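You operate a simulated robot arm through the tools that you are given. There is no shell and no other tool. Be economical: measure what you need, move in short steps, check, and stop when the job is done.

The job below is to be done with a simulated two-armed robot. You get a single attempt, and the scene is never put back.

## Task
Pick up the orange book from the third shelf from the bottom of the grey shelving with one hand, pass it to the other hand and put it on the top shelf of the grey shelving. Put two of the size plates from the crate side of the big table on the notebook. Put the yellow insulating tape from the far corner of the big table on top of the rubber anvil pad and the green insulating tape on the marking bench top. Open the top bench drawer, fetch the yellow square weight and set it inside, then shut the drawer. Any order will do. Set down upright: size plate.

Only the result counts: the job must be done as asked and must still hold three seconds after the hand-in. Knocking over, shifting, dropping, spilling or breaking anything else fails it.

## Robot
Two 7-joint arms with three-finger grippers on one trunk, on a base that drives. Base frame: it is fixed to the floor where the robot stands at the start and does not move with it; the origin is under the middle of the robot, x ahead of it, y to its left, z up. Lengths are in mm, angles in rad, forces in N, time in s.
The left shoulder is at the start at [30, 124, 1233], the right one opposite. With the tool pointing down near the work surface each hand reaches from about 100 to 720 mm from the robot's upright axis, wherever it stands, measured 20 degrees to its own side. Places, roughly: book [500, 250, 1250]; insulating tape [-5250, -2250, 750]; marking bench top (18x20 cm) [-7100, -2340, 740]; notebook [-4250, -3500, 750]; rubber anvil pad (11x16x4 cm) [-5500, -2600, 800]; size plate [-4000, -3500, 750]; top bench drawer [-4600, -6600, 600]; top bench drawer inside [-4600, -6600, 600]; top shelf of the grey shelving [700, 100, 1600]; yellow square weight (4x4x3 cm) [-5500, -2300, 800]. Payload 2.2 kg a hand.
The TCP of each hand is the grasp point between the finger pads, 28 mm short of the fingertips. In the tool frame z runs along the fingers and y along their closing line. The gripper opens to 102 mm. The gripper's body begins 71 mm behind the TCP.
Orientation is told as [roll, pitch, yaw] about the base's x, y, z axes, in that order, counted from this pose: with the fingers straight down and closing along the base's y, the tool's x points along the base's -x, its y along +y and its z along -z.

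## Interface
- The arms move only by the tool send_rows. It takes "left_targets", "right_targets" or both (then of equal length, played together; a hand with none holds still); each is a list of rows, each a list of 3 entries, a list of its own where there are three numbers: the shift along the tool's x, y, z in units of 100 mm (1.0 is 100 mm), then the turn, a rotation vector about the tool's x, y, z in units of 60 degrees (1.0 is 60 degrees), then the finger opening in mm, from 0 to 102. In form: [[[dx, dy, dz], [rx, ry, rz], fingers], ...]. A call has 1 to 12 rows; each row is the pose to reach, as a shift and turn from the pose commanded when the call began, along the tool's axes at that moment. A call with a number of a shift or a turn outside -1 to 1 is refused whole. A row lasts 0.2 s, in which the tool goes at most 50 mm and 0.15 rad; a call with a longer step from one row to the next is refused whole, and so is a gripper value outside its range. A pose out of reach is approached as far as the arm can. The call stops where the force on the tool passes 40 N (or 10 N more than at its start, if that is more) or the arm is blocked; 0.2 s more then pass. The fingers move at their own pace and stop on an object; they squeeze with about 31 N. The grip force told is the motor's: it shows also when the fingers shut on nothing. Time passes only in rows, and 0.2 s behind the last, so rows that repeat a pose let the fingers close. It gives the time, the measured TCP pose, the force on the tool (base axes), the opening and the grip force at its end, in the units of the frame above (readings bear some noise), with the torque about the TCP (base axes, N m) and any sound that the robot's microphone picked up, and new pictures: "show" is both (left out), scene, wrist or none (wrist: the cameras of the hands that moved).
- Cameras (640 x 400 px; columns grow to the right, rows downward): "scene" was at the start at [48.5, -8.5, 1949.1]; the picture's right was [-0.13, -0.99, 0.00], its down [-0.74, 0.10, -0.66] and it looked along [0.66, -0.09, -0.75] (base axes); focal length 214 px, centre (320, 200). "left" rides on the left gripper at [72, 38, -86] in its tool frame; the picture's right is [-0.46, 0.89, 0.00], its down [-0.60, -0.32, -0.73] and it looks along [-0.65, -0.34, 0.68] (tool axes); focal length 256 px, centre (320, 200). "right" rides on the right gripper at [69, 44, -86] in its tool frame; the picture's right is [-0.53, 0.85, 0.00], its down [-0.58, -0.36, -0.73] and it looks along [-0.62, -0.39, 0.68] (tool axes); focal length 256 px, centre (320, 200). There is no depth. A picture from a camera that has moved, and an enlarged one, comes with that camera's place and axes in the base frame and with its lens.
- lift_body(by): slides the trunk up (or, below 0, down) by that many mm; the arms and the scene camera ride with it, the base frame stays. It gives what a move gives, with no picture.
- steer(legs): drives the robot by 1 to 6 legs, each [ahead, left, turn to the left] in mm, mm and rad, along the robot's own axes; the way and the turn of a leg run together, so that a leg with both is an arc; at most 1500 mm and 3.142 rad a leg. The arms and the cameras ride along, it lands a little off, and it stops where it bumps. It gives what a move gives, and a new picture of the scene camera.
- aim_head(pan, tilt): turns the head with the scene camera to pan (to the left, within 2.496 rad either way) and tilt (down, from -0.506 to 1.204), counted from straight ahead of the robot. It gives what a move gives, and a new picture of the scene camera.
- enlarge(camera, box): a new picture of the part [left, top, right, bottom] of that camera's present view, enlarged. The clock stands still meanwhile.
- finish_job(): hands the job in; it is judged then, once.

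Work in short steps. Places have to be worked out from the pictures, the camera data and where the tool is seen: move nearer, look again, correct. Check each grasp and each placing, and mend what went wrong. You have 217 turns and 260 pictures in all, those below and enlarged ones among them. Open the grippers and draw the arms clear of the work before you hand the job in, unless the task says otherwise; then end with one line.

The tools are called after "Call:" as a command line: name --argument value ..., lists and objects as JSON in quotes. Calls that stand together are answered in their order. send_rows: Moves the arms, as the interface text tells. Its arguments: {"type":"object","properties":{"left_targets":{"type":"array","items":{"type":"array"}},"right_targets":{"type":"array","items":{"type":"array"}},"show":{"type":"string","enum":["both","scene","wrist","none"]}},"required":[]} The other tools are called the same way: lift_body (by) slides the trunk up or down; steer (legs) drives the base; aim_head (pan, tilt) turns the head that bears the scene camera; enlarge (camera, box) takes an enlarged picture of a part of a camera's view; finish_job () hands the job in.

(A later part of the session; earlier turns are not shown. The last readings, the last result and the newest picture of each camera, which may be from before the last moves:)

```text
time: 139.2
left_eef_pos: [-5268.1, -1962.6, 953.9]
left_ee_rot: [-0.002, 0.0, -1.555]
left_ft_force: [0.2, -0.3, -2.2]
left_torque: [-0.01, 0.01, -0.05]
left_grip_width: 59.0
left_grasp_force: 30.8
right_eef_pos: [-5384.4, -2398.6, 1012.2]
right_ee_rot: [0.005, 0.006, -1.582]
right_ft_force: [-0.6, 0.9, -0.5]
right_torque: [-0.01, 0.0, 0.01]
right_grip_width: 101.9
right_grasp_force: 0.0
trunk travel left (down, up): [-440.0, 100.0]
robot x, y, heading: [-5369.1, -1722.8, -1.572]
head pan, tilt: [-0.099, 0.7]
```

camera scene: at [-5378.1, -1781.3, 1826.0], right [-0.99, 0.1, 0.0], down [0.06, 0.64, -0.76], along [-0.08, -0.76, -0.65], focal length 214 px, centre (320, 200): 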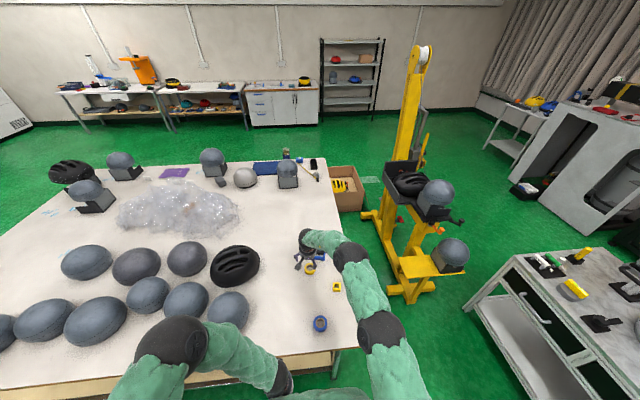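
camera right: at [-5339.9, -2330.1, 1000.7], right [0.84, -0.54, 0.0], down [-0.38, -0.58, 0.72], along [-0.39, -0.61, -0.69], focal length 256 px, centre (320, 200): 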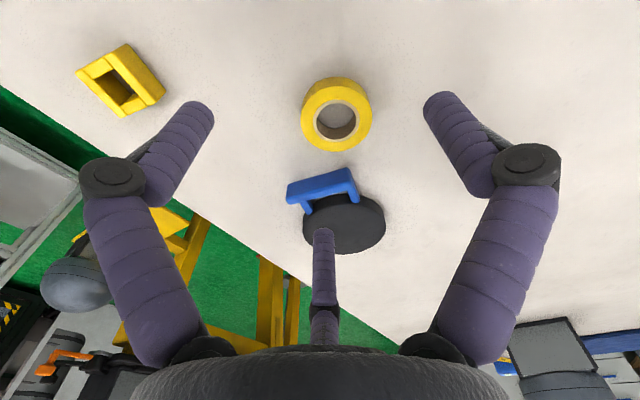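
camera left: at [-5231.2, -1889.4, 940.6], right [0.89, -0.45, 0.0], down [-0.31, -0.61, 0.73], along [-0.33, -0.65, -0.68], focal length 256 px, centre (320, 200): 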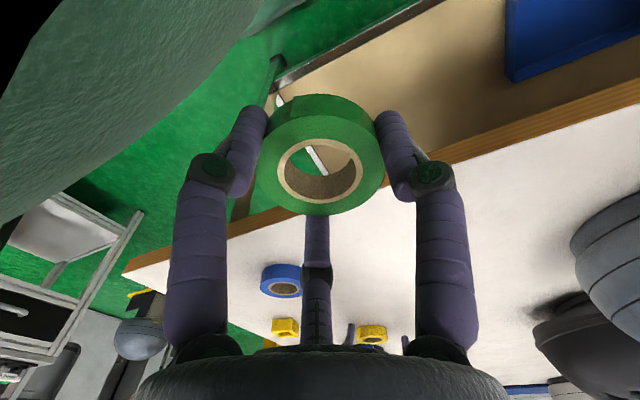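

Yellow ≈(−5388,−2434), disc ≈(−5452,−2563), weight ≈(−5518,−2313). Back off, turn to heading 0, and go to (−5600,−1740).

Call:
steer --legs '[[-300, 0, 0], [0, 0, 1.572], [-231, 0, 0], [0, -300, 0]]'

```text
time: 148.1
left_eef_pos: [-5368.5, -1619.0, 955.5]
left_ee_rot: [-0.001, 0.0, -0.006]
left_ft_force: [-0.2, 0.0, -0.6]
left_torque: [0.0, -0.02, 0.02]
left_grip_width: 59.0
left_grasp_force: 30.7
right_eef_pos: [-4937.1, -1745.3, 1014.9]
right_ee_rot: [0.003, 0.006, -0.035]
right_ft_force: [-0.2, 0.2, -0.4]
right_torque: [0.01, -0.03, -0.01]
right_grip_width: 101.6
right_grasp_force: 0.1
trunk travel left (down, up): [-440.0, 100.0]
robot x, y, heading: [-5606.7, -1715.1, -0.024]
head pan, tilt: [-0.099, 0.7]
camera scene: at [-5554.4, -1725.1, 1926.1], right [-0.12, -0.99, 0.0], down [-0.64, 0.08, -0.76], along [0.76, -0.09, -0.64], focal length 214 px, centre (320, 200)
```

scene: 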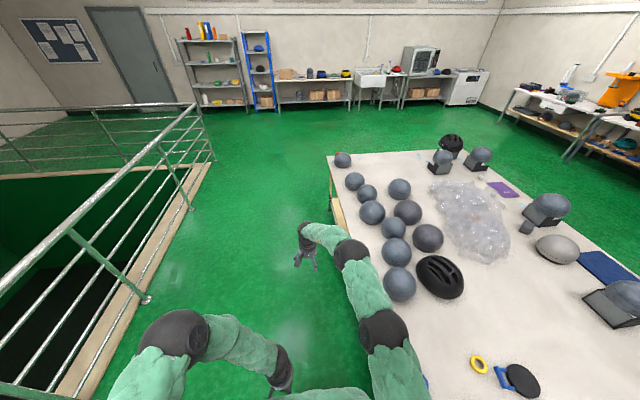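

Nudge 25 mm right and swing the right hand round over the yellow tape in stages.

Call:
steer --legs '[[0, -25, 0.02]]'

Call:
send_rows --right_targets '[[[0.4, -0.15, 0], [0, 0, 0], 102], [[0.8, -0.3, 0], [0, 0, 0], 102], [[1.0, -0.6, 0], [0, 0, 0], 102]]' --show "none"

Call:
send_rows --right_targets '[[[0.35, -0.3, 0], [0, 0, 0], 102], [[0.7, -0.6, 0], [0, 0, 0], 102], [[1.0, -0.9, 0], [0, 0, 0], 102]]' --show "none"

Call:
send_rows --right_targets '[[[0.3, -0.35, 0], [0, 0, 0], 102], [[0.6, -0.7, 0], [0, 0, 0], 102], [[0.85, -1.0, 0], [0, 0, 0], 102]]' --show "none"

Call:
send_rows --right_targets '[[[0.25, -0.35, 0], [0, 0, 0], 102], [[0.5, -0.7, 0], [0, 0, 0], 102], [[0.7, -1.0, 0], [0, 0, 0], 102]]' --show "scene"

```text
time: 148.9
left_eef_pos: [-5371.3, -1636.9, 955.3]
left_ee_rot: [-0.002, -0.002, 0.014]
left_ft_force: [-1.2, -0.4, -0.9]
left_torque: [-0.02, 0.01, 0.02]
left_grip_width: 58.9
left_grasp_force: 31.3
right_eef_pos: [-4937.7, -1754.4, 1014.3]
right_ee_rot: [0.006, 0.007, -0.015]
right_ft_force: [-0.2, 0.0, 0.7]
right_torque: [-0.02, 0.01, 0.01]
right_grip_width: 102.0
right_grasp_force: 0.2
trunk travel left (down, up): [-440.0, 100.0]
robot x, y, heading: [-5608.4, -1735.5, -0.001]
head pan, tilt: [-0.099, 0.7]
camera scene: at [-5554.5, -1745.9, 1926.1], right [-0.1, -0.99, 0.0], down [-0.64, 0.06, -0.76], along [0.76, -0.08, -0.64], focal length 214 px, centre (320, 200)
```

scene: 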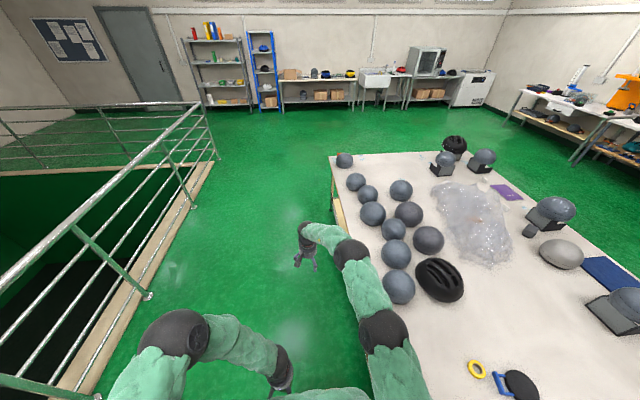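

```text
time: 149.7
left_eef_pos: [-5371.9, -1638.1, 955.0]
left_ee_rot: [0.001, 0.001, 0.018]
left_ft_force: [0.6, -0.3, 0.3]
left_torque: [0.0, 0.01, -0.05]
left_grip_width: 58.9
left_grasp_force: 31.0
right_eef_pos: [-5040.0, -1815.8, 1017.8]
right_ee_rot: [0.006, 0.007, -0.013]
right_ft_force: [0.6, -0.2, -0.2]
right_torque: [0.0, 0.0, 0.01]
right_grip_width: 101.9
right_grasp_force: 0.0
trunk travel left (down, up): [-440.0, 100.0]
robot x, y, heading: [-5609.2, -1736.6, -0.006]
head pan, tilt: [-0.099, 0.7]
```

```text
time: 150.5
left_eef_pos: [-5371.7, -1639.1, 955.1]
left_ee_rot: [0.001, -0.001, 0.017]
left_ft_force: [-0.1, -0.1, -0.5]
left_torque: [0.05, 0.01, 0.01]
left_grip_width: 58.9
left_grasp_force: 31.0
right_eef_pos: [-5140.8, -1905.1, 1015.0]
right_ee_rot: [0.007, 0.006, -0.013]
right_ft_force: [-0.6, -0.9, 0.1]
right_torque: [-0.02, 0.0, -0.01]
right_grip_width: 102.0
right_grasp_force: 0.1
trunk travel left (down, up): [-440.0, 100.0]
robot x, y, heading: [-5610.2, -1739.0, -0.002]
head pan, tilt: [-0.099, 0.7]
```

```text
time: 151.3
left_eef_pos: [-5372.2, -1638.5, 955.3]
left_ee_rot: [0.001, 0.0, 0.015]
left_ft_force: [0.5, -0.5, -1.0]
left_torque: [0.02, -0.05, 0.0]
left_grip_width: 58.6
left_grasp_force: 30.9
right_eef_pos: [-5223.7, -2003.5, 1013.8]
right_ee_rot: [0.007, 0.005, -0.014]
right_ft_force: [-0.7, 0.6, 0.0]
right_torque: [0.01, -0.02, 0.03]
right_grip_width: 102.0
right_grasp_force: 0.0
trunk travel left (down, up): [-440.0, 100.0]
robot x, y, heading: [-5608.8, -1741.0, 0.001]
head pan, tilt: [-0.099, 0.7]
```

```text
time: 152.1
left_eef_pos: [-5370.7, -1638.7, 954.2]
left_ee_rot: [0.001, 0.0, 0.013]
left_ft_force: [0.4, 0.4, -0.6]
left_torque: [0.02, 0.0, 0.03]
left_grip_width: 58.6
left_grasp_force: 30.8
right_eef_pos: [-5298.0, -2103.3, 1012.4]
right_ee_rot: [0.007, 0.006, -0.014]
right_ft_force: [-0.3, -0.1, 0.3]
right_torque: [0.01, -0.02, -0.01]
right_grip_width: 102.0
right_grasp_force: 0.0
trunk travel left (down, up): [-440.0, 100.0]
robot x, y, heading: [-5607.2, -1740.3, -0.003]
head pan, tilt: [-0.099, 0.7]
camera scene: at [-5555.6, -1749.0, 1926.2], right [-0.1, -0.99, 0.0], down [-0.64, 0.07, -0.77], along [0.76, -0.08, -0.64], focal length 214 px, centre (320, 200)
```

scene: 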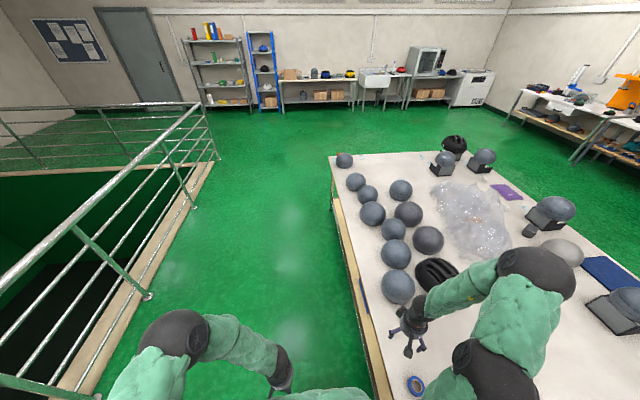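

Continue toward the tape, yawing the hand −60° so that no finger will point at the pad's handle.

Call:
send_rows --right_targets '[[[0.13, -0.14, 0], [0, 0, 0.14], 102], [[0.26, -0.28, 0], [0, 0, 0.28], 102], [[0.39, -0.42, 0], [0, 0, 0.42], 102], [[0.52, -0.56, 0], [0, 0, 0.56], 102], [[0.65, -0.7, 0], [0, 0, 0.7], 102], [[0.78, -0.85, 0], [0, 0, 0.84], 102], [[0.9, -1.0, 0], [0, 0, 0.98], 102]]' --show "none"

Call:
send_rows --right_targets '[[[-0.33, -0.19, 0], [0, 0, 0], 102], [[-0.66, -0.38, 0], [0, 0, 0], 102], [[-1.0, -0.56, 0], [0, 0, 0], 102]]' --show "none"

Call:
send_rows --right_targets '[[[-0.33, -0.19, 0], [0, 0, 0], 102], [[-0.66, -0.38, 0.2], [0, 0, 0], 102], [[-0.9, -0.5, 0.5], [0, 0, 0], 102]]' --show "both"

```text
time: 153.7
left_eef_pos: [-5372.8, -1638.1, 955.7]
left_ee_rot: [0.0, -0.002, 0.016]
left_ft_force: [-0.3, 0.0, 0.6]
left_torque: [0.04, 0.02, 0.0]
left_grip_width: 58.9
left_grasp_force: 30.9
right_eef_pos: [-5390.3, -2200.9, 1010.0]
right_ee_rot: [-0.001, 0.009, -1.042]
right_ft_force: [0.1, 0.0, 0.7]
right_torque: [-0.02, 0.03, -0.02]
right_grip_width: 102.0
right_grasp_force: 0.1
trunk travel left (down, up): [-440.0, 100.0]
robot x, y, heading: [-5608.6, -1738.5, -0.003]
head pan, tilt: [-0.099, 0.7]
```

```text
time: 154.5
left_eef_pos: [-5372.3, -1639.4, 954.8]
left_ee_rot: [-0.001, -0.001, 0.016]
left_ft_force: [0.4, 0.0, -0.2]
left_torque: [-0.01, 0.03, 0.02]
left_grip_width: 58.7
left_grasp_force: 31.3
right_eef_pos: [-5387.2, -2314.8, 1010.3]
right_ee_rot: [-0.003, 0.01, -1.041]
right_ft_force: [0.3, 0.0, -0.6]
right_torque: [0.02, 0.01, -0.02]
right_grip_width: 102.0
right_grasp_force: 0.1
trunk travel left (down, up): [-440.0, 100.0]
robot x, y, heading: [-5609.1, -1738.6, -0.005]
head pan, tilt: [-0.099, 0.7]
```

```text
time: 155.3
left_eef_pos: [-5370.3, -1638.7, 953.6]
left_ee_rot: [0.0, 0.0, 0.013]
left_ft_force: [0.0, 1.1, -0.3]
left_torque: [-0.01, -0.01, -0.01]
left_grip_width: 58.6
left_grasp_force: 30.8
right_eef_pos: [-5376.6, -2404.7, 958.2]
right_ee_rot: [-0.006, 0.007, -1.042]
right_ft_force: [0.4, 0.2, 0.2]
right_torque: [0.02, 0.01, 0.0]
right_grip_width: 101.5
right_grasp_force: 0.0
right hand out of reach, approached as far as the arm can: row 3
trunk travel left (down, up): [-440.0, 100.0]
robot x, y, heading: [-5611.0, -1741.1, -0.004]
head pan, tilt: [-0.099, 0.7]
camera scene: at [-5553.5, -1748.3, 1926.1], right [-0.1, -0.99, 0.0], down [-0.64, 0.07, -0.76], along [0.76, -0.08, -0.64], focal length 214 px, centre (320, 200)
camera right: at [-5373.5, -2323.5, 1044.0], right [1.0, -0.03, -0.01], down [-0.02, -0.68, 0.73], along [-0.03, -0.73, -0.68], focal length 256 px, centre (320, 200)
```

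scene: 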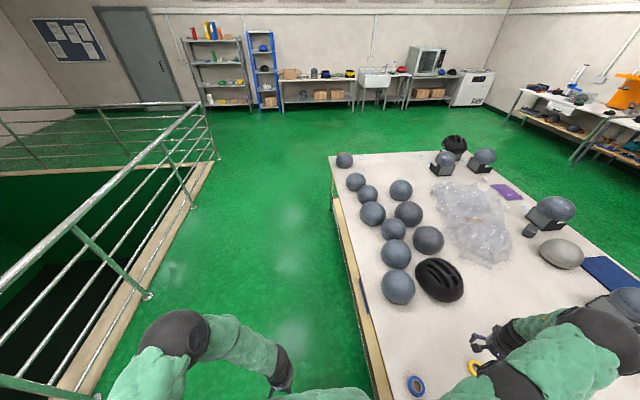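
right: 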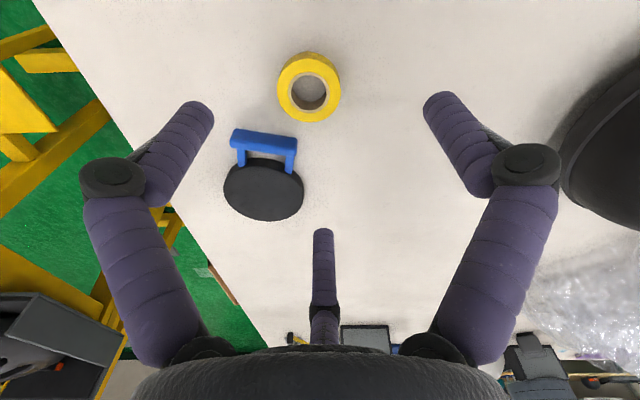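

That branch hits a joint limit. I'll go back to facing the table, pick tool-down there and place with a slight tilt. First retrace the right arm.

Call:
send_rows --right_targets '[[[0.3, 0.17, -0.25], [0, 0, 0], 102], [[0.6, 0.34, -0.5], [0, 0, 0], 102], [[0.9, 0.5, -0.5], [0, 0, 0], 102]]' --show "none"

Call:
send_rows --right_targets '[[[0.33, 0.19, 0], [0, 0, 0], 102], [[0.66, 0.38, 0], [0, 0, 0], 102], [[1.0, 0.56, 0], [0, 0, 0], 102]]' --show "none"

Call:
send_rows --right_targets '[[[0.05, 0.15, 0], [0, 0, -0.14], 102], [[0.1, 0.3, 0], [0, 0, -0.28], 102], [[0.15, 0.45, 0], [0, 0, -0.42], 102], [[0.2, 0.6, 0], [0, 0, -0.56], 102], [[0.25, 0.75, 0], [0, 0, -0.7], 102], [[0.3, 0.9, 0], [0, 0, -0.84], 102], [[0.35, 1.0, 0], [0, 0, -0.98], 102]]' --show "none"

Call:
send_rows --right_targets '[[[-0.2, 0.35, 0], [0, 0, 0], 102], [[-0.4, 0.7, 0], [0, 0, 0], 102], [[-0.6, 1.0, 0], [0, 0, 0], 102]]' --show "none"

Call:
send_rows --right_targets '[[[-0.3, 0.35, 0], [0, 0, 0], 102], [[-0.6, 0.7, 0], [0, 0, 0], 102], [[-0.8, 1.0, 0], [0, 0, 0], 102]]' --show "scene"

```text
time: 156.1
left_eef_pos: [-5371.8, -1637.6, 955.9]
left_ee_rot: [-0.001, 0.0, 0.014]
left_ft_force: [-0.2, 0.7, -1.1]
left_torque: [0.06, 0.01, -0.02]
left_grip_width: 58.7
left_grasp_force: 30.6
right_eef_pos: [-5377.5, -2303.8, 1011.1]
right_ee_rot: [-0.001, 0.007, -1.041]
right_ft_force: [0.5, 0.2, -1.2]
right_torque: [-0.01, 0.0, -0.02]
right_grip_width: 101.9
right_grasp_force: 0.0
trunk travel left (down, up): [-440.0, 100.0]
robot x, y, heading: [-5607.5, -1737.1, 0.0]
head pan, tilt: [-0.099, 0.7]
```

```text
time: 156.9
left_eef_pos: [-5371.7, -1637.3, 954.5]
left_ee_rot: [-0.002, 0.001, 0.014]
left_ft_force: [-0.1, -0.1, -1.5]
left_torque: [0.0, -0.01, 0.02]
left_grip_width: 58.4
left_grasp_force: 30.3
right_eef_pos: [-5381.7, -2186.4, 1012.3]
right_ee_rot: [-0.004, 0.005, -1.04]
right_ft_force: [-0.7, 0.0, 0.2]
right_torque: [-0.02, -0.01, 0.01]
right_grip_width: 101.9
right_grasp_force: 0.0
trunk travel left (down, up): [-440.0, 100.0]
robot x, y, heading: [-5607.6, -1741.6, -0.003]
head pan, tilt: [-0.099, 0.7]
```

```text
time: 158.5
left_eef_pos: [-5370.8, -1639.1, 955.0]
left_ee_rot: [0.0, 0.001, 0.015]
left_ft_force: [0.9, 0.1, -0.4]
left_torque: [0.03, -0.02, 0.02]
left_grip_width: 58.9
left_grasp_force: 30.9
right_eef_pos: [-5315.0, -2105.6, 1012.0]
right_ee_rot: [0.006, 0.005, -0.011]
right_ft_force: [0.1, -0.1, -0.6]
right_torque: [0.01, 0.01, 0.0]
right_grip_width: 102.0
right_grasp_force: 0.1
trunk travel left (down, up): [-440.0, 100.0]
robot x, y, heading: [-5606.5, -1738.4, -0.01]
head pan, tilt: [-0.099, 0.7]
```

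```text
time: 159.3
left_eef_pos: [-5371.9, -1636.9, 954.8]
left_ee_rot: [-0.002, 0.002, 0.015]
left_ft_force: [0.3, 0.0, -0.6]
left_torque: [0.0, 0.01, 0.02]
left_grip_width: 58.3
left_grasp_force: 31.0
right_eef_pos: [-5249.4, -2006.8, 1011.5]
right_ee_rot: [0.004, 0.008, -0.015]
right_ft_force: [0.2, -0.5, 0.3]
right_torque: [-0.01, -0.02, 0.01]
right_grip_width: 101.9
right_grasp_force: 0.1
trunk travel left (down, up): [-440.0, 100.0]
robot x, y, heading: [-5611.2, -1742.2, -0.001]
head pan, tilt: [-0.099, 0.7]
```

```text
time: 160.1
left_eef_pos: [-5371.0, -1639.0, 954.6]
left_ee_rot: [-0.002, -0.001, 0.012]
left_ft_force: [-0.9, -0.2, -1.4]
left_torque: [-0.02, 0.03, -0.02]
left_grip_width: 58.7
left_grasp_force: 30.5
right_eef_pos: [-5170.8, -1906.2, 1011.2]
right_ee_rot: [0.005, 0.006, -0.014]
right_ft_force: [-0.5, 0.2, -0.3]
right_torque: [0.01, 0.01, 0.01]
right_grip_width: 102.0
right_grasp_force: 0.0
trunk travel left (down, up): [-440.0, 100.0]
robot x, y, heading: [-5607.6, -1737.4, -0.004]
head pan, tilt: [-0.099, 0.7]
camera scene: at [-5553.7, -1746.3, 1926.1], right [-0.1, -0.99, 0.0], down [-0.64, 0.07, -0.76], along [0.76, -0.08, -0.64], focal length 214 px, centre (320, 200)
```

scene: 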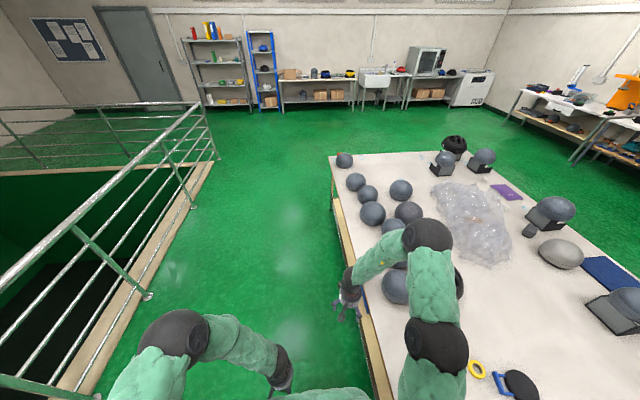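

From here the aisle pose (−6035,−2130), heading 0, is a short drive and puts pad, tape and weight within tool-down reach. Go there.

Call:
steer --legs '[[-428, 0, 0], [0, -390, 0]]'

```text
time: 164.8
left_eef_pos: [-5790.8, -2028.5, 954.1]
left_ee_rot: [0.0, -0.001, 0.004]
left_ft_force: [0.0, -0.2, -0.1]
left_torque: [0.01, -0.01, 0.0]
left_grip_width: 58.7
left_grasp_force: 31.0
right_eef_pos: [-5594.2, -2300.1, 1011.1]
right_ee_rot: [0.004, 0.004, -0.023]
right_ft_force: [-0.3, 0.8, 0.0]
right_torque: [0.03, 0.02, -0.04]
right_grip_width: 102.2
right_grasp_force: 0.1
trunk travel left (down, up): [-440.0, 100.0]
robot x, y, heading: [-6028.4, -2129.6, -0.012]
head pan, tilt: [-0.099, 0.7]
camera scene: at [-5973.9, -2138.2, 1926.1], right [-0.11, -0.99, 0.0], down [-0.64, 0.07, -0.76], along [0.76, -0.08, -0.64], focal length 214 px, centre (320, 200)
```

scene: 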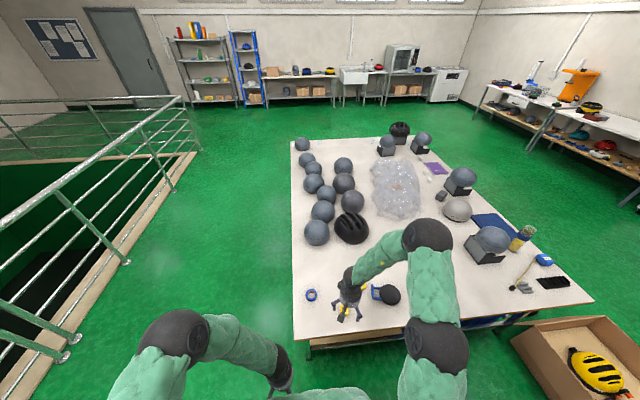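

Positioned. Yaw the right hand −60° while moving over the yellow tape.

Call:
send_rows --right_targets '[[[-0.14, -0.1, 0], [0, 0, 0.14], 102], [[-0.28, -0.2, 0], [0, 0, 0.28], 102], [[-0.42, -0.3, 0], [0, 0, 0.42], 102], [[-0.56, -0.4, 0], [0, 0, 0.56], 102], [[-0.7, -0.5, 0], [0, 0, 0.7], 102], [[-0.85, -0.6, 0], [0, 0, 0.84], 102], [[-1.0, -0.67, 0], [0, 0, 0.98], 102]]' --show "none"

Call:
send_rows --right_targets '[[[-0.33, 0.18, 0], [0, 0, 0], 102], [[-0.66, 0.36, 0.2], [0, 0, 0], 102], [[-1.0, 0.55, 0.4], [0, 0, 0], 102], [[-1.0, 0.55, 0.8], [0, 0, 0], 102]]' --show "wrist"

```text
time: 166.3
left_eef_pos: [-5791.6, -2030.2, 954.3]
left_ee_rot: [0.001, -0.001, 0.004]
left_ft_force: [-0.6, -0.2, -0.3]
left_torque: [0.01, 0.02, 0.01]
left_grip_width: 58.8
left_grasp_force: 31.0
right_eef_pos: [-5492.9, -2369.7, 1006.4]
right_ee_rot: [-0.001, 0.007, -1.049]
right_ft_force: [-0.5, -0.3, -0.2]
right_torque: [0.01, 0.0, -0.02]
right_grip_width: 101.9
right_grasp_force: 0.1
trunk travel left (down, up): [-440.0, 100.0]
robot x, y, heading: [-6029.0, -2130.1, -0.015]
head pan, tilt: [-0.099, 0.7]
```

```text
time: 167.3
left_eef_pos: [-5790.2, -2029.7, 955.2]
left_ee_rot: [-0.001, 0.001, 0.006]
left_ft_force: [0.3, 0.7, -0.5]
left_torque: [0.0, 0.0, 0.01]
left_grip_width: 58.6
left_grasp_force: 31.3
right_eef_pos: [-5400.4, -2430.1, 928.3]
right_ee_rot: [0.001, 0.007, -1.051]
right_ft_force: [0.5, 0.3, 0.2]
right_torque: [0.04, 0.02, -0.03]
right_grip_width: 102.0
right_grasp_force: 0.0
trunk travel left (down, up): [-440.0, 100.0]
robot x, y, heading: [-6030.3, -2130.3, -0.008]
head pan, tilt: [-0.099, 0.7]
camera right: at [-5396.3, -2349.2, 1015.6], right [1.0, -0.04, 0.0], down [-0.03, -0.69, 0.73], along [-0.03, -0.73, -0.69], focal length 256 px, centre (320, 200)
```

right: 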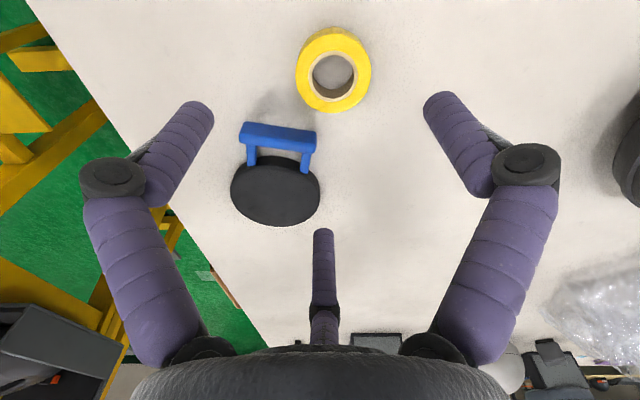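

Yellow at (−5389,−2431). Centre and descend to z≈808, then close.

Call:
send_rows --right_targets '[[[-0.06, 0.09, 0.4], [0, 0, 0], 102], [[-0.06, 0.09, 0.8], [0, 0, 0], 102], [[-0.06, 0.09, 0.98], [0, 0, 0], 102]]' --show "wrist"

Call:
send_rows --right_targets '[[[0, 0, 0.1], [0, 0, 0], 102], [[0, 0, 0.18], [0, 0, 0], 102], [[0, 0, 0.18], [0, 0, 0], 85], [[0, 0, 0.18], [0, 0, 0], 70], [[0, 0, 0.18], [0, 0, 0], 45], [[0, 0, 0.18], [0, 0, 0], 45]]' --show "wrist"

```text
time: 168.2
left_eef_pos: [-5789.6, -2029.3, 955.9]
left_ee_rot: [0.0, 0.0, 0.005]
left_ft_force: [-0.1, 0.7, 0.3]
left_torque: [-0.02, 0.0, 0.02]
left_grip_width: 58.8
left_grasp_force: 30.9
right_eef_pos: [-5388.6, -2429.1, 829.6]
right_ee_rot: [-0.001, 0.008, -1.049]
right_ft_force: [1.0, 1.0, -0.3]
right_torque: [0.03, 0.02, -0.01]
right_grip_width: 102.1
right_grasp_force: 0.1
trunk travel left (down, up): [-440.0, 100.0]
robot x, y, heading: [-6026.9, -2128.4, -0.017]
head pan, tilt: [-0.099, 0.7]
camera right: at [-5385.6, -2347.3, 916.1], right [1.0, -0.04, -0.01], down [-0.02, -0.69, 0.73], along [-0.03, -0.73, -0.69], focal length 256 px, centre (320, 200)
```

right: 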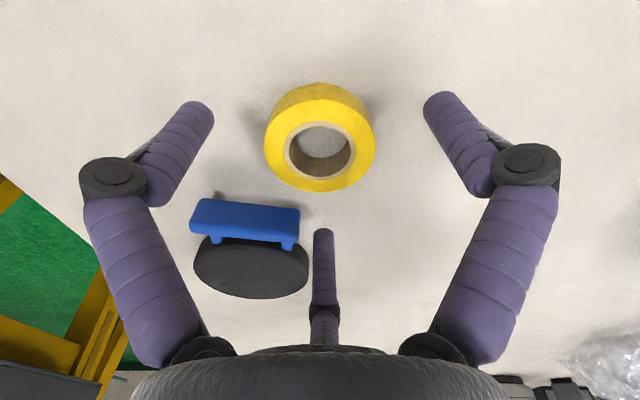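

```text
time: 169.6
left_eef_pos: [-5790.5, -2029.2, 955.5]
left_ee_rot: [0.0, -0.001, 0.005]
left_ft_force: [0.3, -0.7, -0.1]
left_torque: [0.02, 0.01, -0.03]
left_grip_width: 58.4
left_grasp_force: 31.3
right_eef_pos: [-5388.1, -2428.2, 811.7]
right_ee_rot: [0.0, 0.006, -1.049]
right_ft_force: [0.2, -0.5, 2.0]
right_torque: [-0.14, -0.03, -0.05]
right_grip_width: 59.4
right_grasp_force: 30.1
trunk travel left (down, up): [-440.0, 100.0]
robot x, y, heading: [-6028.3, -2130.3, -0.005]
head pan, tilt: [-0.099, 0.7]
camera right: at [-5383.9, -2347.0, 899.2], right [1.0, -0.04, 0.0], down [-0.03, -0.69, 0.73], along [-0.03, -0.73, -0.69], focal length 256 px, centre (320, 200)
```

right: 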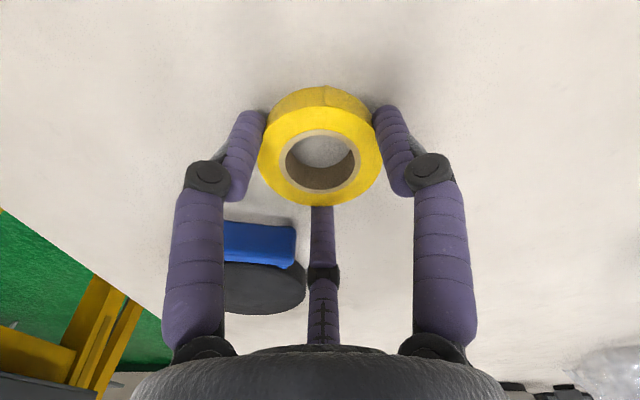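

Gripped (30 N). Lift and carry over the pad disc (≈(−5457,−2568)).

Call:
send_rows --right_targets '[[[0, 0, -0.25], [0, 0, 0], 45], [[0, 0, -0.6], [0, 0, 0], 45], [[-0.2, -0.3, -0.8], [0, 0, 0], 45], [[-0.43, -0.64, -0.8], [0, 0, 0], 45]]' --show "none"

Call:
send_rows --right_targets '[[[-0.2, -0.3, 0], [0, 0, 0], 45], [[-0.43, -0.65, 0], [0, 0, 0], 45], [[-0.43, -0.65, 0], [0, 0, 0], 45]]' --show "both"

```text
time: 170.6
left_eef_pos: [-5790.8, -2029.8, 955.6]
left_ee_rot: [0.001, 0.001, 0.008]
left_ft_force: [0.6, 0.0, -0.8]
left_torque: [0.05, -0.01, 0.0]
left_grip_width: 58.5
left_grasp_force: 31.0
right_eef_pos: [-5419.9, -2496.2, 891.3]
right_ee_rot: [-0.003, 0.008, -1.049]
right_ft_force: [0.5, -0.2, 0.3]
right_torque: [0.02, -0.01, -0.02]
right_grip_width: 59.0
right_grasp_force: 30.9
trunk travel left (down, up): [-440.0, 100.0]
robot x, y, heading: [-6029.3, -2127.5, -0.014]
head pan, tilt: [-0.099, 0.7]
```

```text
time: 171.3
left_eef_pos: [-5789.2, -2029.1, 955.1]
left_ee_rot: [-0.003, -0.001, 0.007]
left_ft_force: [-0.3, 0.6, -0.3]
left_torque: [0.0, 0.0, -0.02]
left_grip_width: 58.3
left_grasp_force: 31.0
right_eef_pos: [-5451.4, -2568.5, 891.9]
right_ee_rot: [-0.001, 0.007, -1.047]
right_ft_force: [-0.1, 0.1, -0.8]
right_torque: [0.02, 0.02, 0.02]
right_grip_width: 58.8
right_grasp_force: 31.1
trunk travel left (down, up): [-440.0, 100.0]
robot x, y, heading: [-6025.1, -2130.6, -0.01]
head pan, tilt: [-0.099, 0.7]
camera scene: at [-5973.2, -2136.6, 1926.1], right [-0.11, -0.99, 0.0], down [-0.64, 0.07, -0.76], along [0.76, -0.09, -0.64], focal length 214 px, centre (320, 200)
camera right: at [-5447.7, -2487.5, 978.5], right [1.0, -0.04, -0.01], down [-0.02, -0.69, 0.73], along [-0.03, -0.73, -0.69], focal length 256 px, centre (320, 200)
```

scene: 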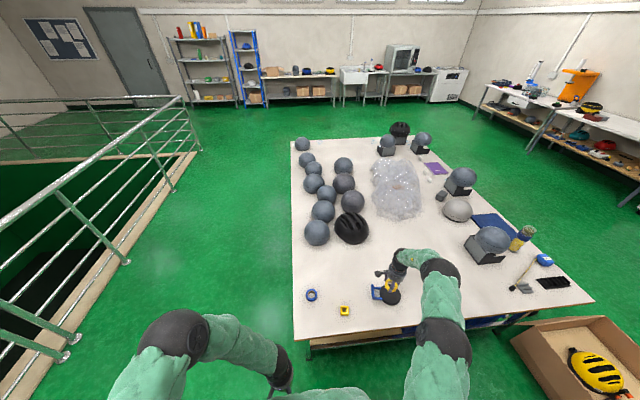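
right: 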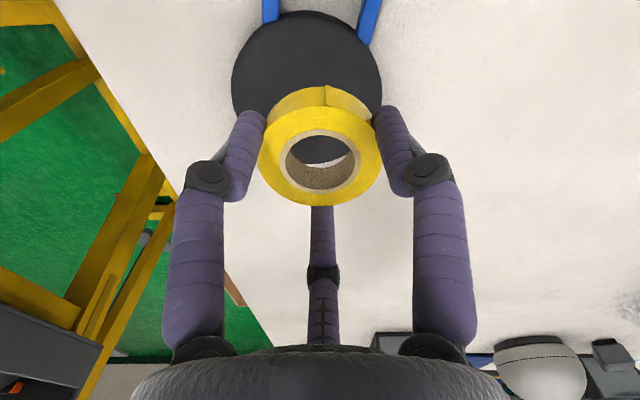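

Disc centre ≈(−5459,−2549). Adjust and lower until contact.

Call:
send_rows --right_targets '[[[0.12, 0, 0.2], [0, 0, 0], 45], [[0.12, 0, 0.4], [0, 0, 0], 45], [[0.12, 0, 0.44], [0, 0, 0], 45], [[0.12, 0, 0.48], [0, 0, 0], 45], [[0.12, 0, 0.52], [0, 0, 0], 45]]' --show "wrist"

```text
time: 172.6
left_eef_pos: [-5789.4, -2030.0, 955.7]
left_ee_rot: [0.0, -0.002, 0.004]
left_ft_force: [-0.4, 0.3, -0.7]
left_torque: [0.0, 0.04, -0.01]
left_grip_width: 58.5
left_grasp_force: 31.1
right_eef_pos: [-5461.1, -2558.0, 838.9]
right_ee_rot: [-0.001, 0.008, -1.049]
right_ft_force: [0.8, -0.2, -0.5]
right_torque: [-0.03, 0.0, 0.01]
right_grip_width: 59.1
right_grasp_force: 30.9
trunk travel left (down, up): [-440.0, 100.0]
robot x, y, heading: [-6026.2, -2131.4, -0.012]
head pan, tilt: [-0.099, 0.7]
camera right: at [-5456.9, -2477.0, 926.6], right [1.0, -0.04, -0.01], down [-0.02, -0.69, 0.73], along [-0.03, -0.73, -0.69], focal length 256 px, centre (320, 200)
```

right: 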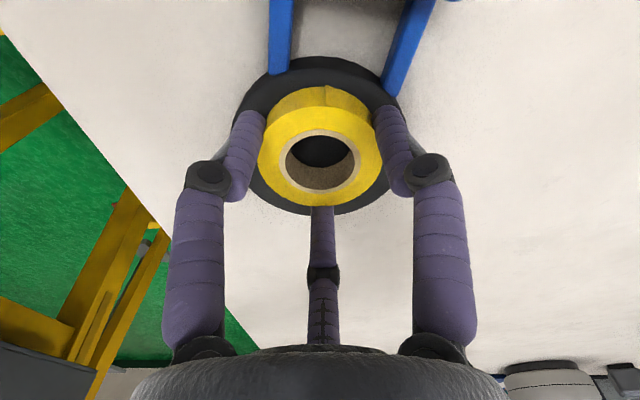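

Well centred. Continue lowering in small steps.

Call:
send_rows --right_targets '[[[0, 0, 0.03], [0, 0, 0], 45], [[0, 0, 0.06], [0, 0, 0], 45], [[0, 0, 0.09], [0, 0, 0], 45], [[0, 0, 0.12], [0, 0, 0], 45], [[0, 0, 0.15], [0, 0, 0], 45], [[0, 0, 0.18], [0, 0, 0], 45]]' --show "wrist"

```text
time: 174.1
left_eef_pos: [-5791.7, -2029.6, 954.9]
left_ee_rot: [-0.001, -0.001, 0.005]
left_ft_force: [-1.1, -0.3, 0.1]
left_torque: [0.0, -0.01, 0.03]
left_grip_width: 58.5
left_grasp_force: 30.7
right_eef_pos: [-5459.7, -2558.9, 827.7]
right_ee_rot: [0.0, -0.001, -1.054]
right_ft_force: [-6.3, 3.3, 20.3]
right_torque: [0.25, 0.64, -0.07]
right_grip_width: 59.0
right_grasp_force: 31.0
trunk travel left (down, up): [-440.0, 100.0]
robot x, y, heading: [-6029.5, -2129.0, -0.01]
head pan, tilt: [-0.099, 0.7]
stopped in row 6 (right hand): the force on the tool passed its limit at 42 N (the readings are from after the stop); the commanded pose is now the measured one
camera right: at [-5455.3, -2477.6, 913.8], right [1.0, -0.04, 0.0], down [-0.03, -0.68, 0.73], along [-0.03, -0.73, -0.68], focal length 256 px, centre (320, 200)
```

right: 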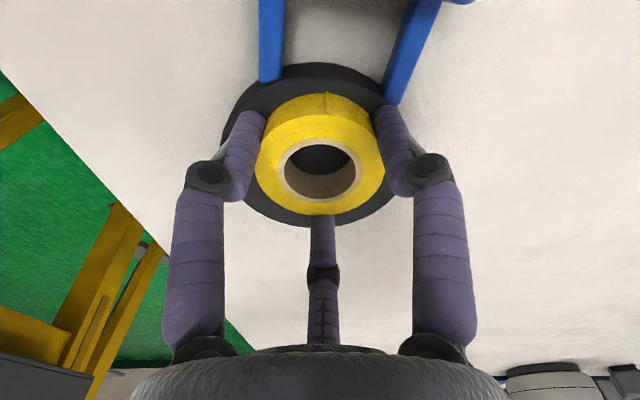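

Seated on the disc. Release gently and rise.

Call:
send_rows --right_targets '[[[0, 0, -0.02], [0, 0, 0], 60], [[0, 0, -0.02], [0, 0, 0], 72], [[0, 0, -0.02], [0, 0, 0], 85], [[0, 0, -0.3], [0, 0, 0], 90], [[0, 0, -0.7], [0, 0, 0], 90], [[0, 0, -1.0], [0, 0, 0], 90]]' --show "wrist"

```text
time: 175.5
left_eef_pos: [-5791.1, -2030.1, 955.3]
left_ee_rot: [-0.003, 0.001, 0.007]
left_ft_force: [0.2, 0.5, -0.3]
left_torque: [-0.03, -0.01, -0.03]
left_grip_width: 58.5
left_grasp_force: 31.1
right_eef_pos: [-5460.8, -2558.6, 923.2]
right_ee_rot: [0.0, 0.003, -1.05]
right_ft_force: [0.3, 0.6, -0.2]
right_torque: [0.01, -0.03, -0.01]
right_grip_width: 90.1
right_grasp_force: 0.1
trunk travel left (down, up): [-440.0, 100.0]
robot x, y, heading: [-6028.4, -2131.6, -0.012]
head pan, tilt: [-0.099, 0.7]
camera right: at [-5456.6, -2477.0, 1009.4], right [1.0, -0.04, 0.0], down [-0.03, -0.68, 0.73], along [-0.03, -0.73, -0.68], focal length 256 px, centre (320, 200)
```

right: 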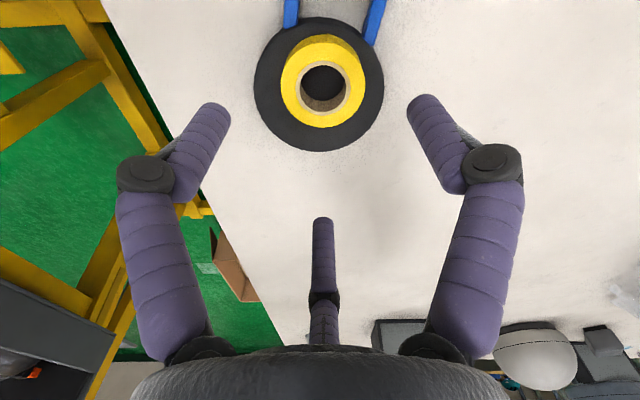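

Yellow tape sits on the pad. Next, move the right hand over the yellow weight (≈(−5518,−2313)).

Call:
send_rows --right_targets '[[[0.4, 0.12, 0], [0, 0, 0], 90], [[0.8, 0.24, 0], [0, 0, 0], 90]]' --show "none"

Call:
send_rows --right_targets '[[[0.4, 0.12, 0], [0, 0, 0], 80], [[0.8, 0.24, 0], [0, 0, 0], 80]]' --show "none"

Call:
send_rows --right_targets '[[[0.4, 0.12, 0], [0, 0, 0], 80], [[0.75, 0.24, 0], [0, 0, 0], 80]]' --show "wrist"

```text
time: 176.1
left_eef_pos: [-5790.2, -2030.8, 955.8]
left_ee_rot: [-0.002, 0.001, 0.005]
left_ft_force: [-0.1, 0.5, -0.8]
left_torque: [-0.01, -0.01, -0.02]
left_grip_width: 58.4
left_grasp_force: 31.0
right_eef_pos: [-5478.5, -2474.7, 926.9]
right_ee_rot: [0.0, 0.001, -1.05]
right_ft_force: [-0.6, 0.2, 0.6]
right_torque: [0.0, 0.0, 0.02]
right_grip_width: 89.9
right_grasp_force: 0.0
trunk travel left (down, up): [-440.0, 100.0]
robot x, y, heading: [-6029.6, -2127.2, -0.013]
head pan, tilt: [-0.099, 0.7]
```

```text
time: 176.7
left_eef_pos: [-5791.2, -2030.4, 955.4]
left_ee_rot: [-0.002, -0.001, 0.005]
left_ft_force: [-0.3, -0.7, -1.2]
left_torque: [0.04, 0.01, 0.03]
left_grip_width: 58.7
left_grasp_force: 31.5
right_eef_pos: [-5495.2, -2392.0, 927.5]
right_ee_rot: [-0.001, 0.003, -1.051]
right_ft_force: [0.1, -0.1, 0.1]
right_torque: [-0.01, 0.0, 0.02]
right_grip_width: 80.2
right_grasp_force: 0.1
trunk travel left (down, up): [-440.0, 100.0]
robot x, y, heading: [-6029.2, -2130.3, -0.013]
head pan, tilt: [-0.099, 0.7]
```

```text
time: 177.3
left_eef_pos: [-5790.4, -2029.0, 955.3]
left_ee_rot: [0.0, 0.001, 0.007]
left_ft_force: [-0.1, -0.3, 0.5]
left_torque: [-0.02, 0.01, -0.01]
left_grip_width: 58.7
left_grasp_force: 31.2
right_eef_pos: [-5513.3, -2317.2, 923.6]
right_ee_rot: [0.0, 0.001, -1.051]
right_ft_force: [-0.5, 0.3, 0.2]
right_torque: [0.0, -0.01, -0.03]
right_grip_width: 80.2
right_grasp_force: 0.2
trunk travel left (down, up): [-440.0, 100.0]
robot x, y, heading: [-6026.8, -2131.3, -0.01]
head pan, tilt: [-0.099, 0.7]
camera right: at [-5509.3, -2236.1, 1010.4], right [1.0, -0.04, 0.0], down [-0.03, -0.68, 0.73], along [-0.03, -0.73, -0.68], focal length 256 px, centre (320, 200)
```

right: 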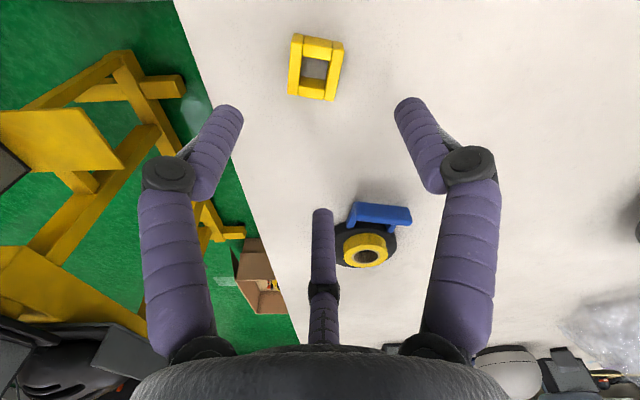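

Weight at ≈(−5515,−2314). Descend over it and close.

Call:
send_rows --right_targets '[[[0.03, 0, 0.4], [0, 0, 0], 80], [[0.03, 0, 0.8], [0, 0, 0], 80], [[0.03, 0, 0.95], [0, 0, 0], 80]]' --show "wrist"

Call:
send_rows --right_targets '[[[0, 0, 0.1], [0, 0, 0], 80], [[0, 0, 0.17], [0, 0, 0], 80], [[0, 0, 0.17], [0, 0, 0], 60], [[0, 0, 0.17], [0, 0, 0], 40], [[0, 0, 0.17], [0, 0, 0], 20], [[0, 0, 0.17], [0, 0, 0], 20]]' --show "wrist"

```text
time: 178.1
left_eef_pos: [-5789.7, -2029.6, 955.2]
left_ee_rot: [0.0, -0.001, 0.004]
left_ft_force: [-0.1, 0.5, -0.6]
left_torque: [0.02, 0.01, 0.0]
left_grip_width: 58.2
left_grasp_force: 31.1
right_eef_pos: [-5513.7, -2317.2, 827.6]
right_ee_rot: [0.0, 0.002, -1.05]
right_ft_force: [0.4, 0.0, 0.0]
right_torque: [0.0, 0.0, 0.0]
right_grip_width: 79.9
right_grasp_force: 0.0
trunk travel left (down, up): [-440.0, 100.0]
robot x, y, heading: [-6025.9, -2129.5, -0.013]
head pan, tilt: [-0.099, 0.7]
camera right: at [-5510.0, -2236.7, 914.8], right [1.0, -0.04, 0.0], down [-0.03, -0.68, 0.73], along [-0.03, -0.73, -0.68], focal length 256 px, centre (320, 200)
```

right: 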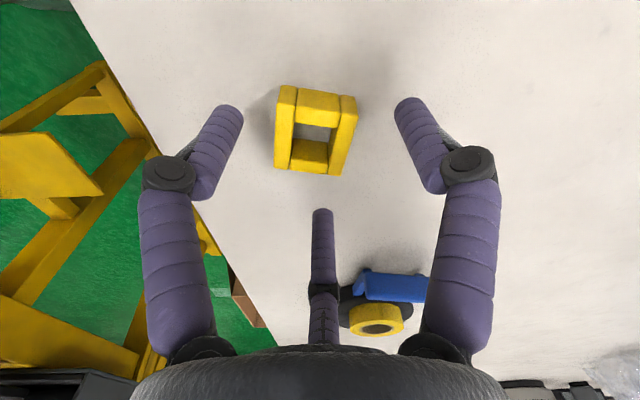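

```text
time: 179.5
left_eef_pos: [-5789.4, -2029.5, 954.9]
left_ee_rot: [0.0, 0.0, 0.006]
left_ft_force: [-0.7, 0.4, -0.7]
left_torque: [-0.02, 0.02, -0.01]
left_grip_width: 58.1
left_grasp_force: 31.0
right_eef_pos: [-5514.9, -2317.6, 812.5]
right_ee_rot: [0.001, 0.003, -1.05]
right_ft_force: [-0.4, -0.5, 0.8]
right_torque: [0.08, -0.03, 0.0]
right_grip_width: 48.3
right_grasp_force: 30.6
trunk travel left (down, up): [-440.0, 100.0]
robot x, y, heading: [-6032.4, -2128.0, -0.012]
head pan, tilt: [-0.099, 0.7]
camera right: at [-5510.3, -2235.8, 898.1], right [1.0, -0.04, 0.0], down [-0.03, -0.68, 0.73], along [-0.03, -0.73, -0.68], focal length 256 px, centre (320, 200)
```

right: 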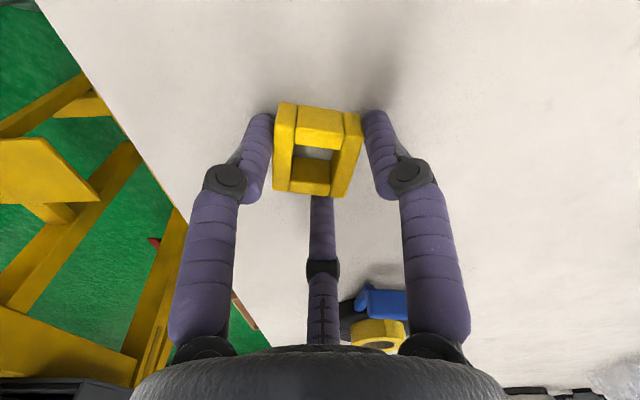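

Weight gripped. Lift, pull the hand back, then leave the aisle sideways.

Call:
send_rows --right_targets '[[[0, 0, -0.4], [0, 0, 0], 20], [[0, 0, -0.8], [0, 0, 0], 20], [[0.15, -0.25, -1.0], [0, 0, 0], 20], [[0.35, -0.6, -1.0], [0, 0, 0], 20]]' --show "wrist"

Call:
steer --legs '[[0, 560, 0], [0, 0, 3.14]]'

Call:
aim_head --pan 0.3 --tilt 0.6

```text
time: 180.5
left_eef_pos: [-5790.4, -2028.7, 955.2]
left_ee_rot: [0.0, 0.001, 0.005]
left_ft_force: [-0.7, 0.3, 0.0]
left_torque: [-0.02, -0.08, 0.01]
left_grip_width: 58.6
left_grasp_force: 31.3
right_eef_pos: [-5586.0, -2314.9, 912.6]
right_ee_rot: [0.002, 0.001, -1.05]
right_ft_force: [-0.3, 0.1, -1.3]
right_torque: [-0.01, 0.03, 0.01]
right_grip_width: 48.4
right_grasp_force: 31.3
trunk travel left (down, up): [-440.0, 100.0]
robot x, y, heading: [-6032.0, -2128.9, -0.01]
head pan, tilt: [-0.099, 0.7]
camera right: at [-5581.9, -2233.8, 998.4], right [1.0, -0.04, 0.0], down [-0.03, -0.68, 0.73], along [-0.03, -0.73, -0.68], focal length 256 px, centre (320, 200)
```

right: 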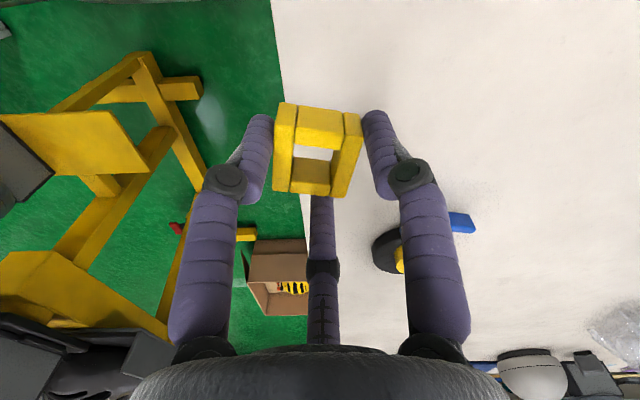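

```text
time: 190.8
left_eef_pos: [-6269.3, -1658.8, 954.9]
left_ee_rot: [-0.001, 0.001, 3.064]
left_ft_force: [1.2, -0.3, 0.4]
left_torque: [0.0, -0.01, 0.03]
left_grip_width: 58.4
left_grasp_force: 31.2
right_eef_pos: [-6451.7, -1357.0, 911.6]
right_ee_rot: [0.0, 0.001, 2.009]
right_ft_force: [-0.2, -0.1, -2.1]
right_torque: [0.0, -0.02, 0.0]
right_grip_width: 48.0
right_grasp_force: 30.9
trunk travel left (down, up): [-440.0, 100.0]
robot x, y, heading: [-6030.2, -1580.7, 3.043]
head pan, tilt: [-0.099, 0.7]
camera scene: at [-6077.8, -1563.4, 1926.1], right [0.19, 0.98, 0.0], down [0.63, -0.12, -0.76], along [-0.75, 0.15, -0.64], focal length 214 px, centre (320, 200)
```

scene: 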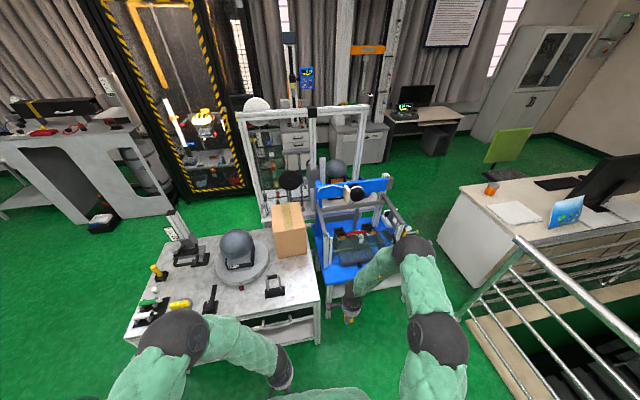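

```text
time: 191.7
left_eef_pos: [-6269.8, -1659.0, 955.9]
left_ee_rot: [-0.001, 0.0, 3.067]
left_ft_force: [0.2, -0.2, -1.1]
left_torque: [0.01, -0.02, 0.0]
left_grip_width: 58.6
left_grasp_force: 31.0
right_eef_pos: [-6450.9, -1357.0, 911.1]
right_ee_rot: [-0.001, 0.003, 2.009]
right_ft_force: [-0.4, 0.2, -2.0]
right_torque: [0.03, -0.01, -0.02]
right_grip_width: 47.7
right_grasp_force: 31.6
trunk travel left (down, up): [-440.0, 100.0]
robot x, y, heading: [-6022.4, -1579.4, 3.047]
head pan, tilt: [0.3, 0.6]
camera scene: at [-6081.0, -1597.6, 1934.7], right [-0.2, 0.98, 0.0], down [0.55, 0.12, -0.82], along [-0.81, -0.17, -0.57], focal length 214 px, centre (320, 200)
```

scene: 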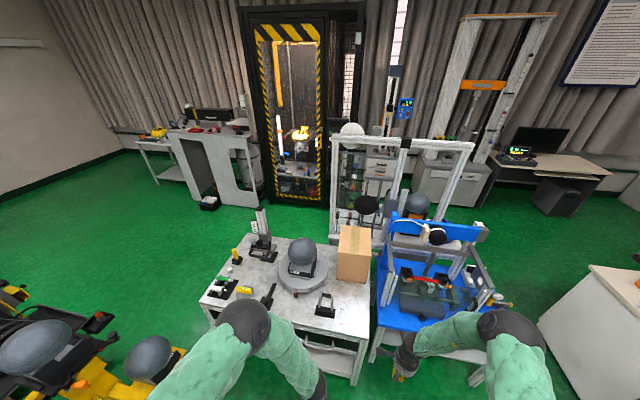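

Enlarge the grey bench, likely the marking bench.

Call:
enlarge --camera "scene" --box '[190, 200, 390, 325]'

```text
3.20 times, centred on (290, 262) of scene
camera zoom: at [-6081.0, -1597.6, 1934.7], right [-0.2, 0.98, 0.0], down [0.55, 0.12, -0.82], along [-0.81, -0.17, -0.57], focal length 686 px, centre (416, 0)
```

zoom: 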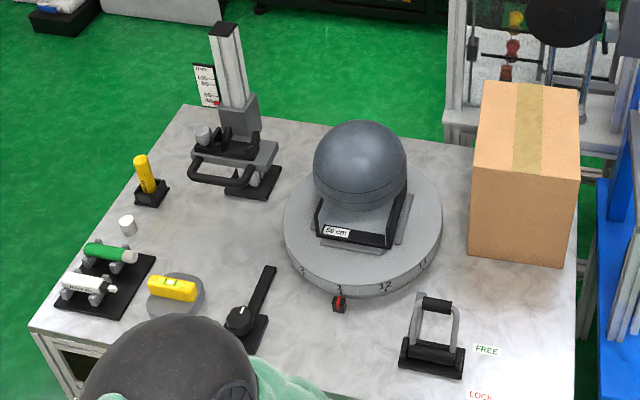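

The bench's free area near its nominal spot (−7100,−2340) is best reached from its south end; the other jobs are on the south side too. I drive around the table's east end with heading π/2.

Call:
steer --legs '[[0, 0, -1.476], [130, -1400, 0], [0, -1450, 0], [0, -420, 0], [-1450, 0, 0], [-1450, 0, 0]]'

```text
time: 224.7
left_eef_pos: [-2824.5, -4039.5, 955.9]
left_ee_rot: [0.001, -0.001, 1.623]
left_ft_force: [0.2, 0.7, 0.2]
left_torque: [0.02, 0.0, 0.0]
left_grip_width: 58.4
left_grasp_force: 31.3
right_eef_pos: [-2549.8, -3821.1, 910.6]
right_ee_rot: [-0.001, 0.002, 0.566]
right_ft_force: [-0.3, -0.3, -2.2]
right_torque: [0.02, -0.01, -0.05]
right_grip_width: 47.3
right_grasp_force: 30.2
trunk travel left (down, up): [-440.0, 100.0]
robot x, y, heading: [-2715.1, -4272.7, 1.605]
head pan, tilt: [0.3, 0.6]
camera scene: at [-2741.1, -4217.8, 1934.8], right [0.94, 0.33, 0.0], down [0.19, -0.53, -0.83], along [-0.27, 0.78, -0.56], focal length 214 px, centre (320, 200)
```

scene: 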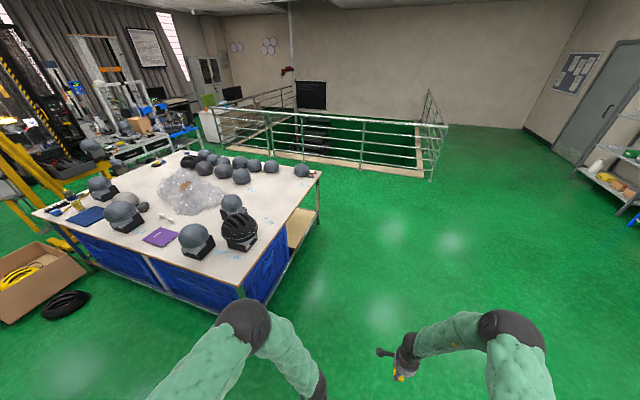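

Continue west along y≈−4580, to x≈−7030, and look.

Call:
steer --legs '[[-300, 1400, -0.034], [0, 1450, 0], [0, 1450, 0]]'

```text
time: 245.7
left_eef_pos: [-7156.5, -4306.6, 954.4]
left_ee_rot: [-0.004, 0.0, 1.557]
left_ft_force: [-0.1, 0.7, -0.2]
left_torque: [0.04, 0.03, -0.03]
left_grip_width: 58.6
left_grasp_force: 31.3
right_eef_pos: [-6866.9, -4106.5, 912.5]
right_ee_rot: [0.0, 0.002, 0.501]
right_ft_force: [-0.5, 0.6, -2.9]
right_torque: [0.0, -0.05, 0.02]
right_grip_width: 47.4
right_grasp_force: 30.7
trunk travel left (down, up): [-440.0, 100.0]
robot x, y, heading: [-7063.0, -4548.5, 1.536]
head pan, tilt: [0.3, 0.6]
camera scene: at [-7085.6, -4489.2, 1934.8], right [0.96, 0.27, 0.0], down [0.15, -0.55, -0.82], along [-0.22, 0.8, -0.57], focal length 214 px, centre (320, 200)
```

scene: 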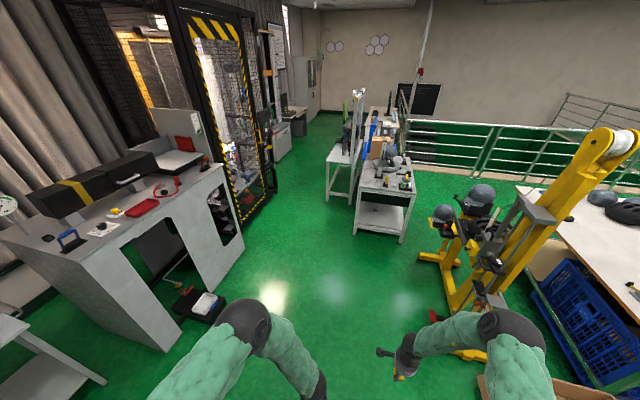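

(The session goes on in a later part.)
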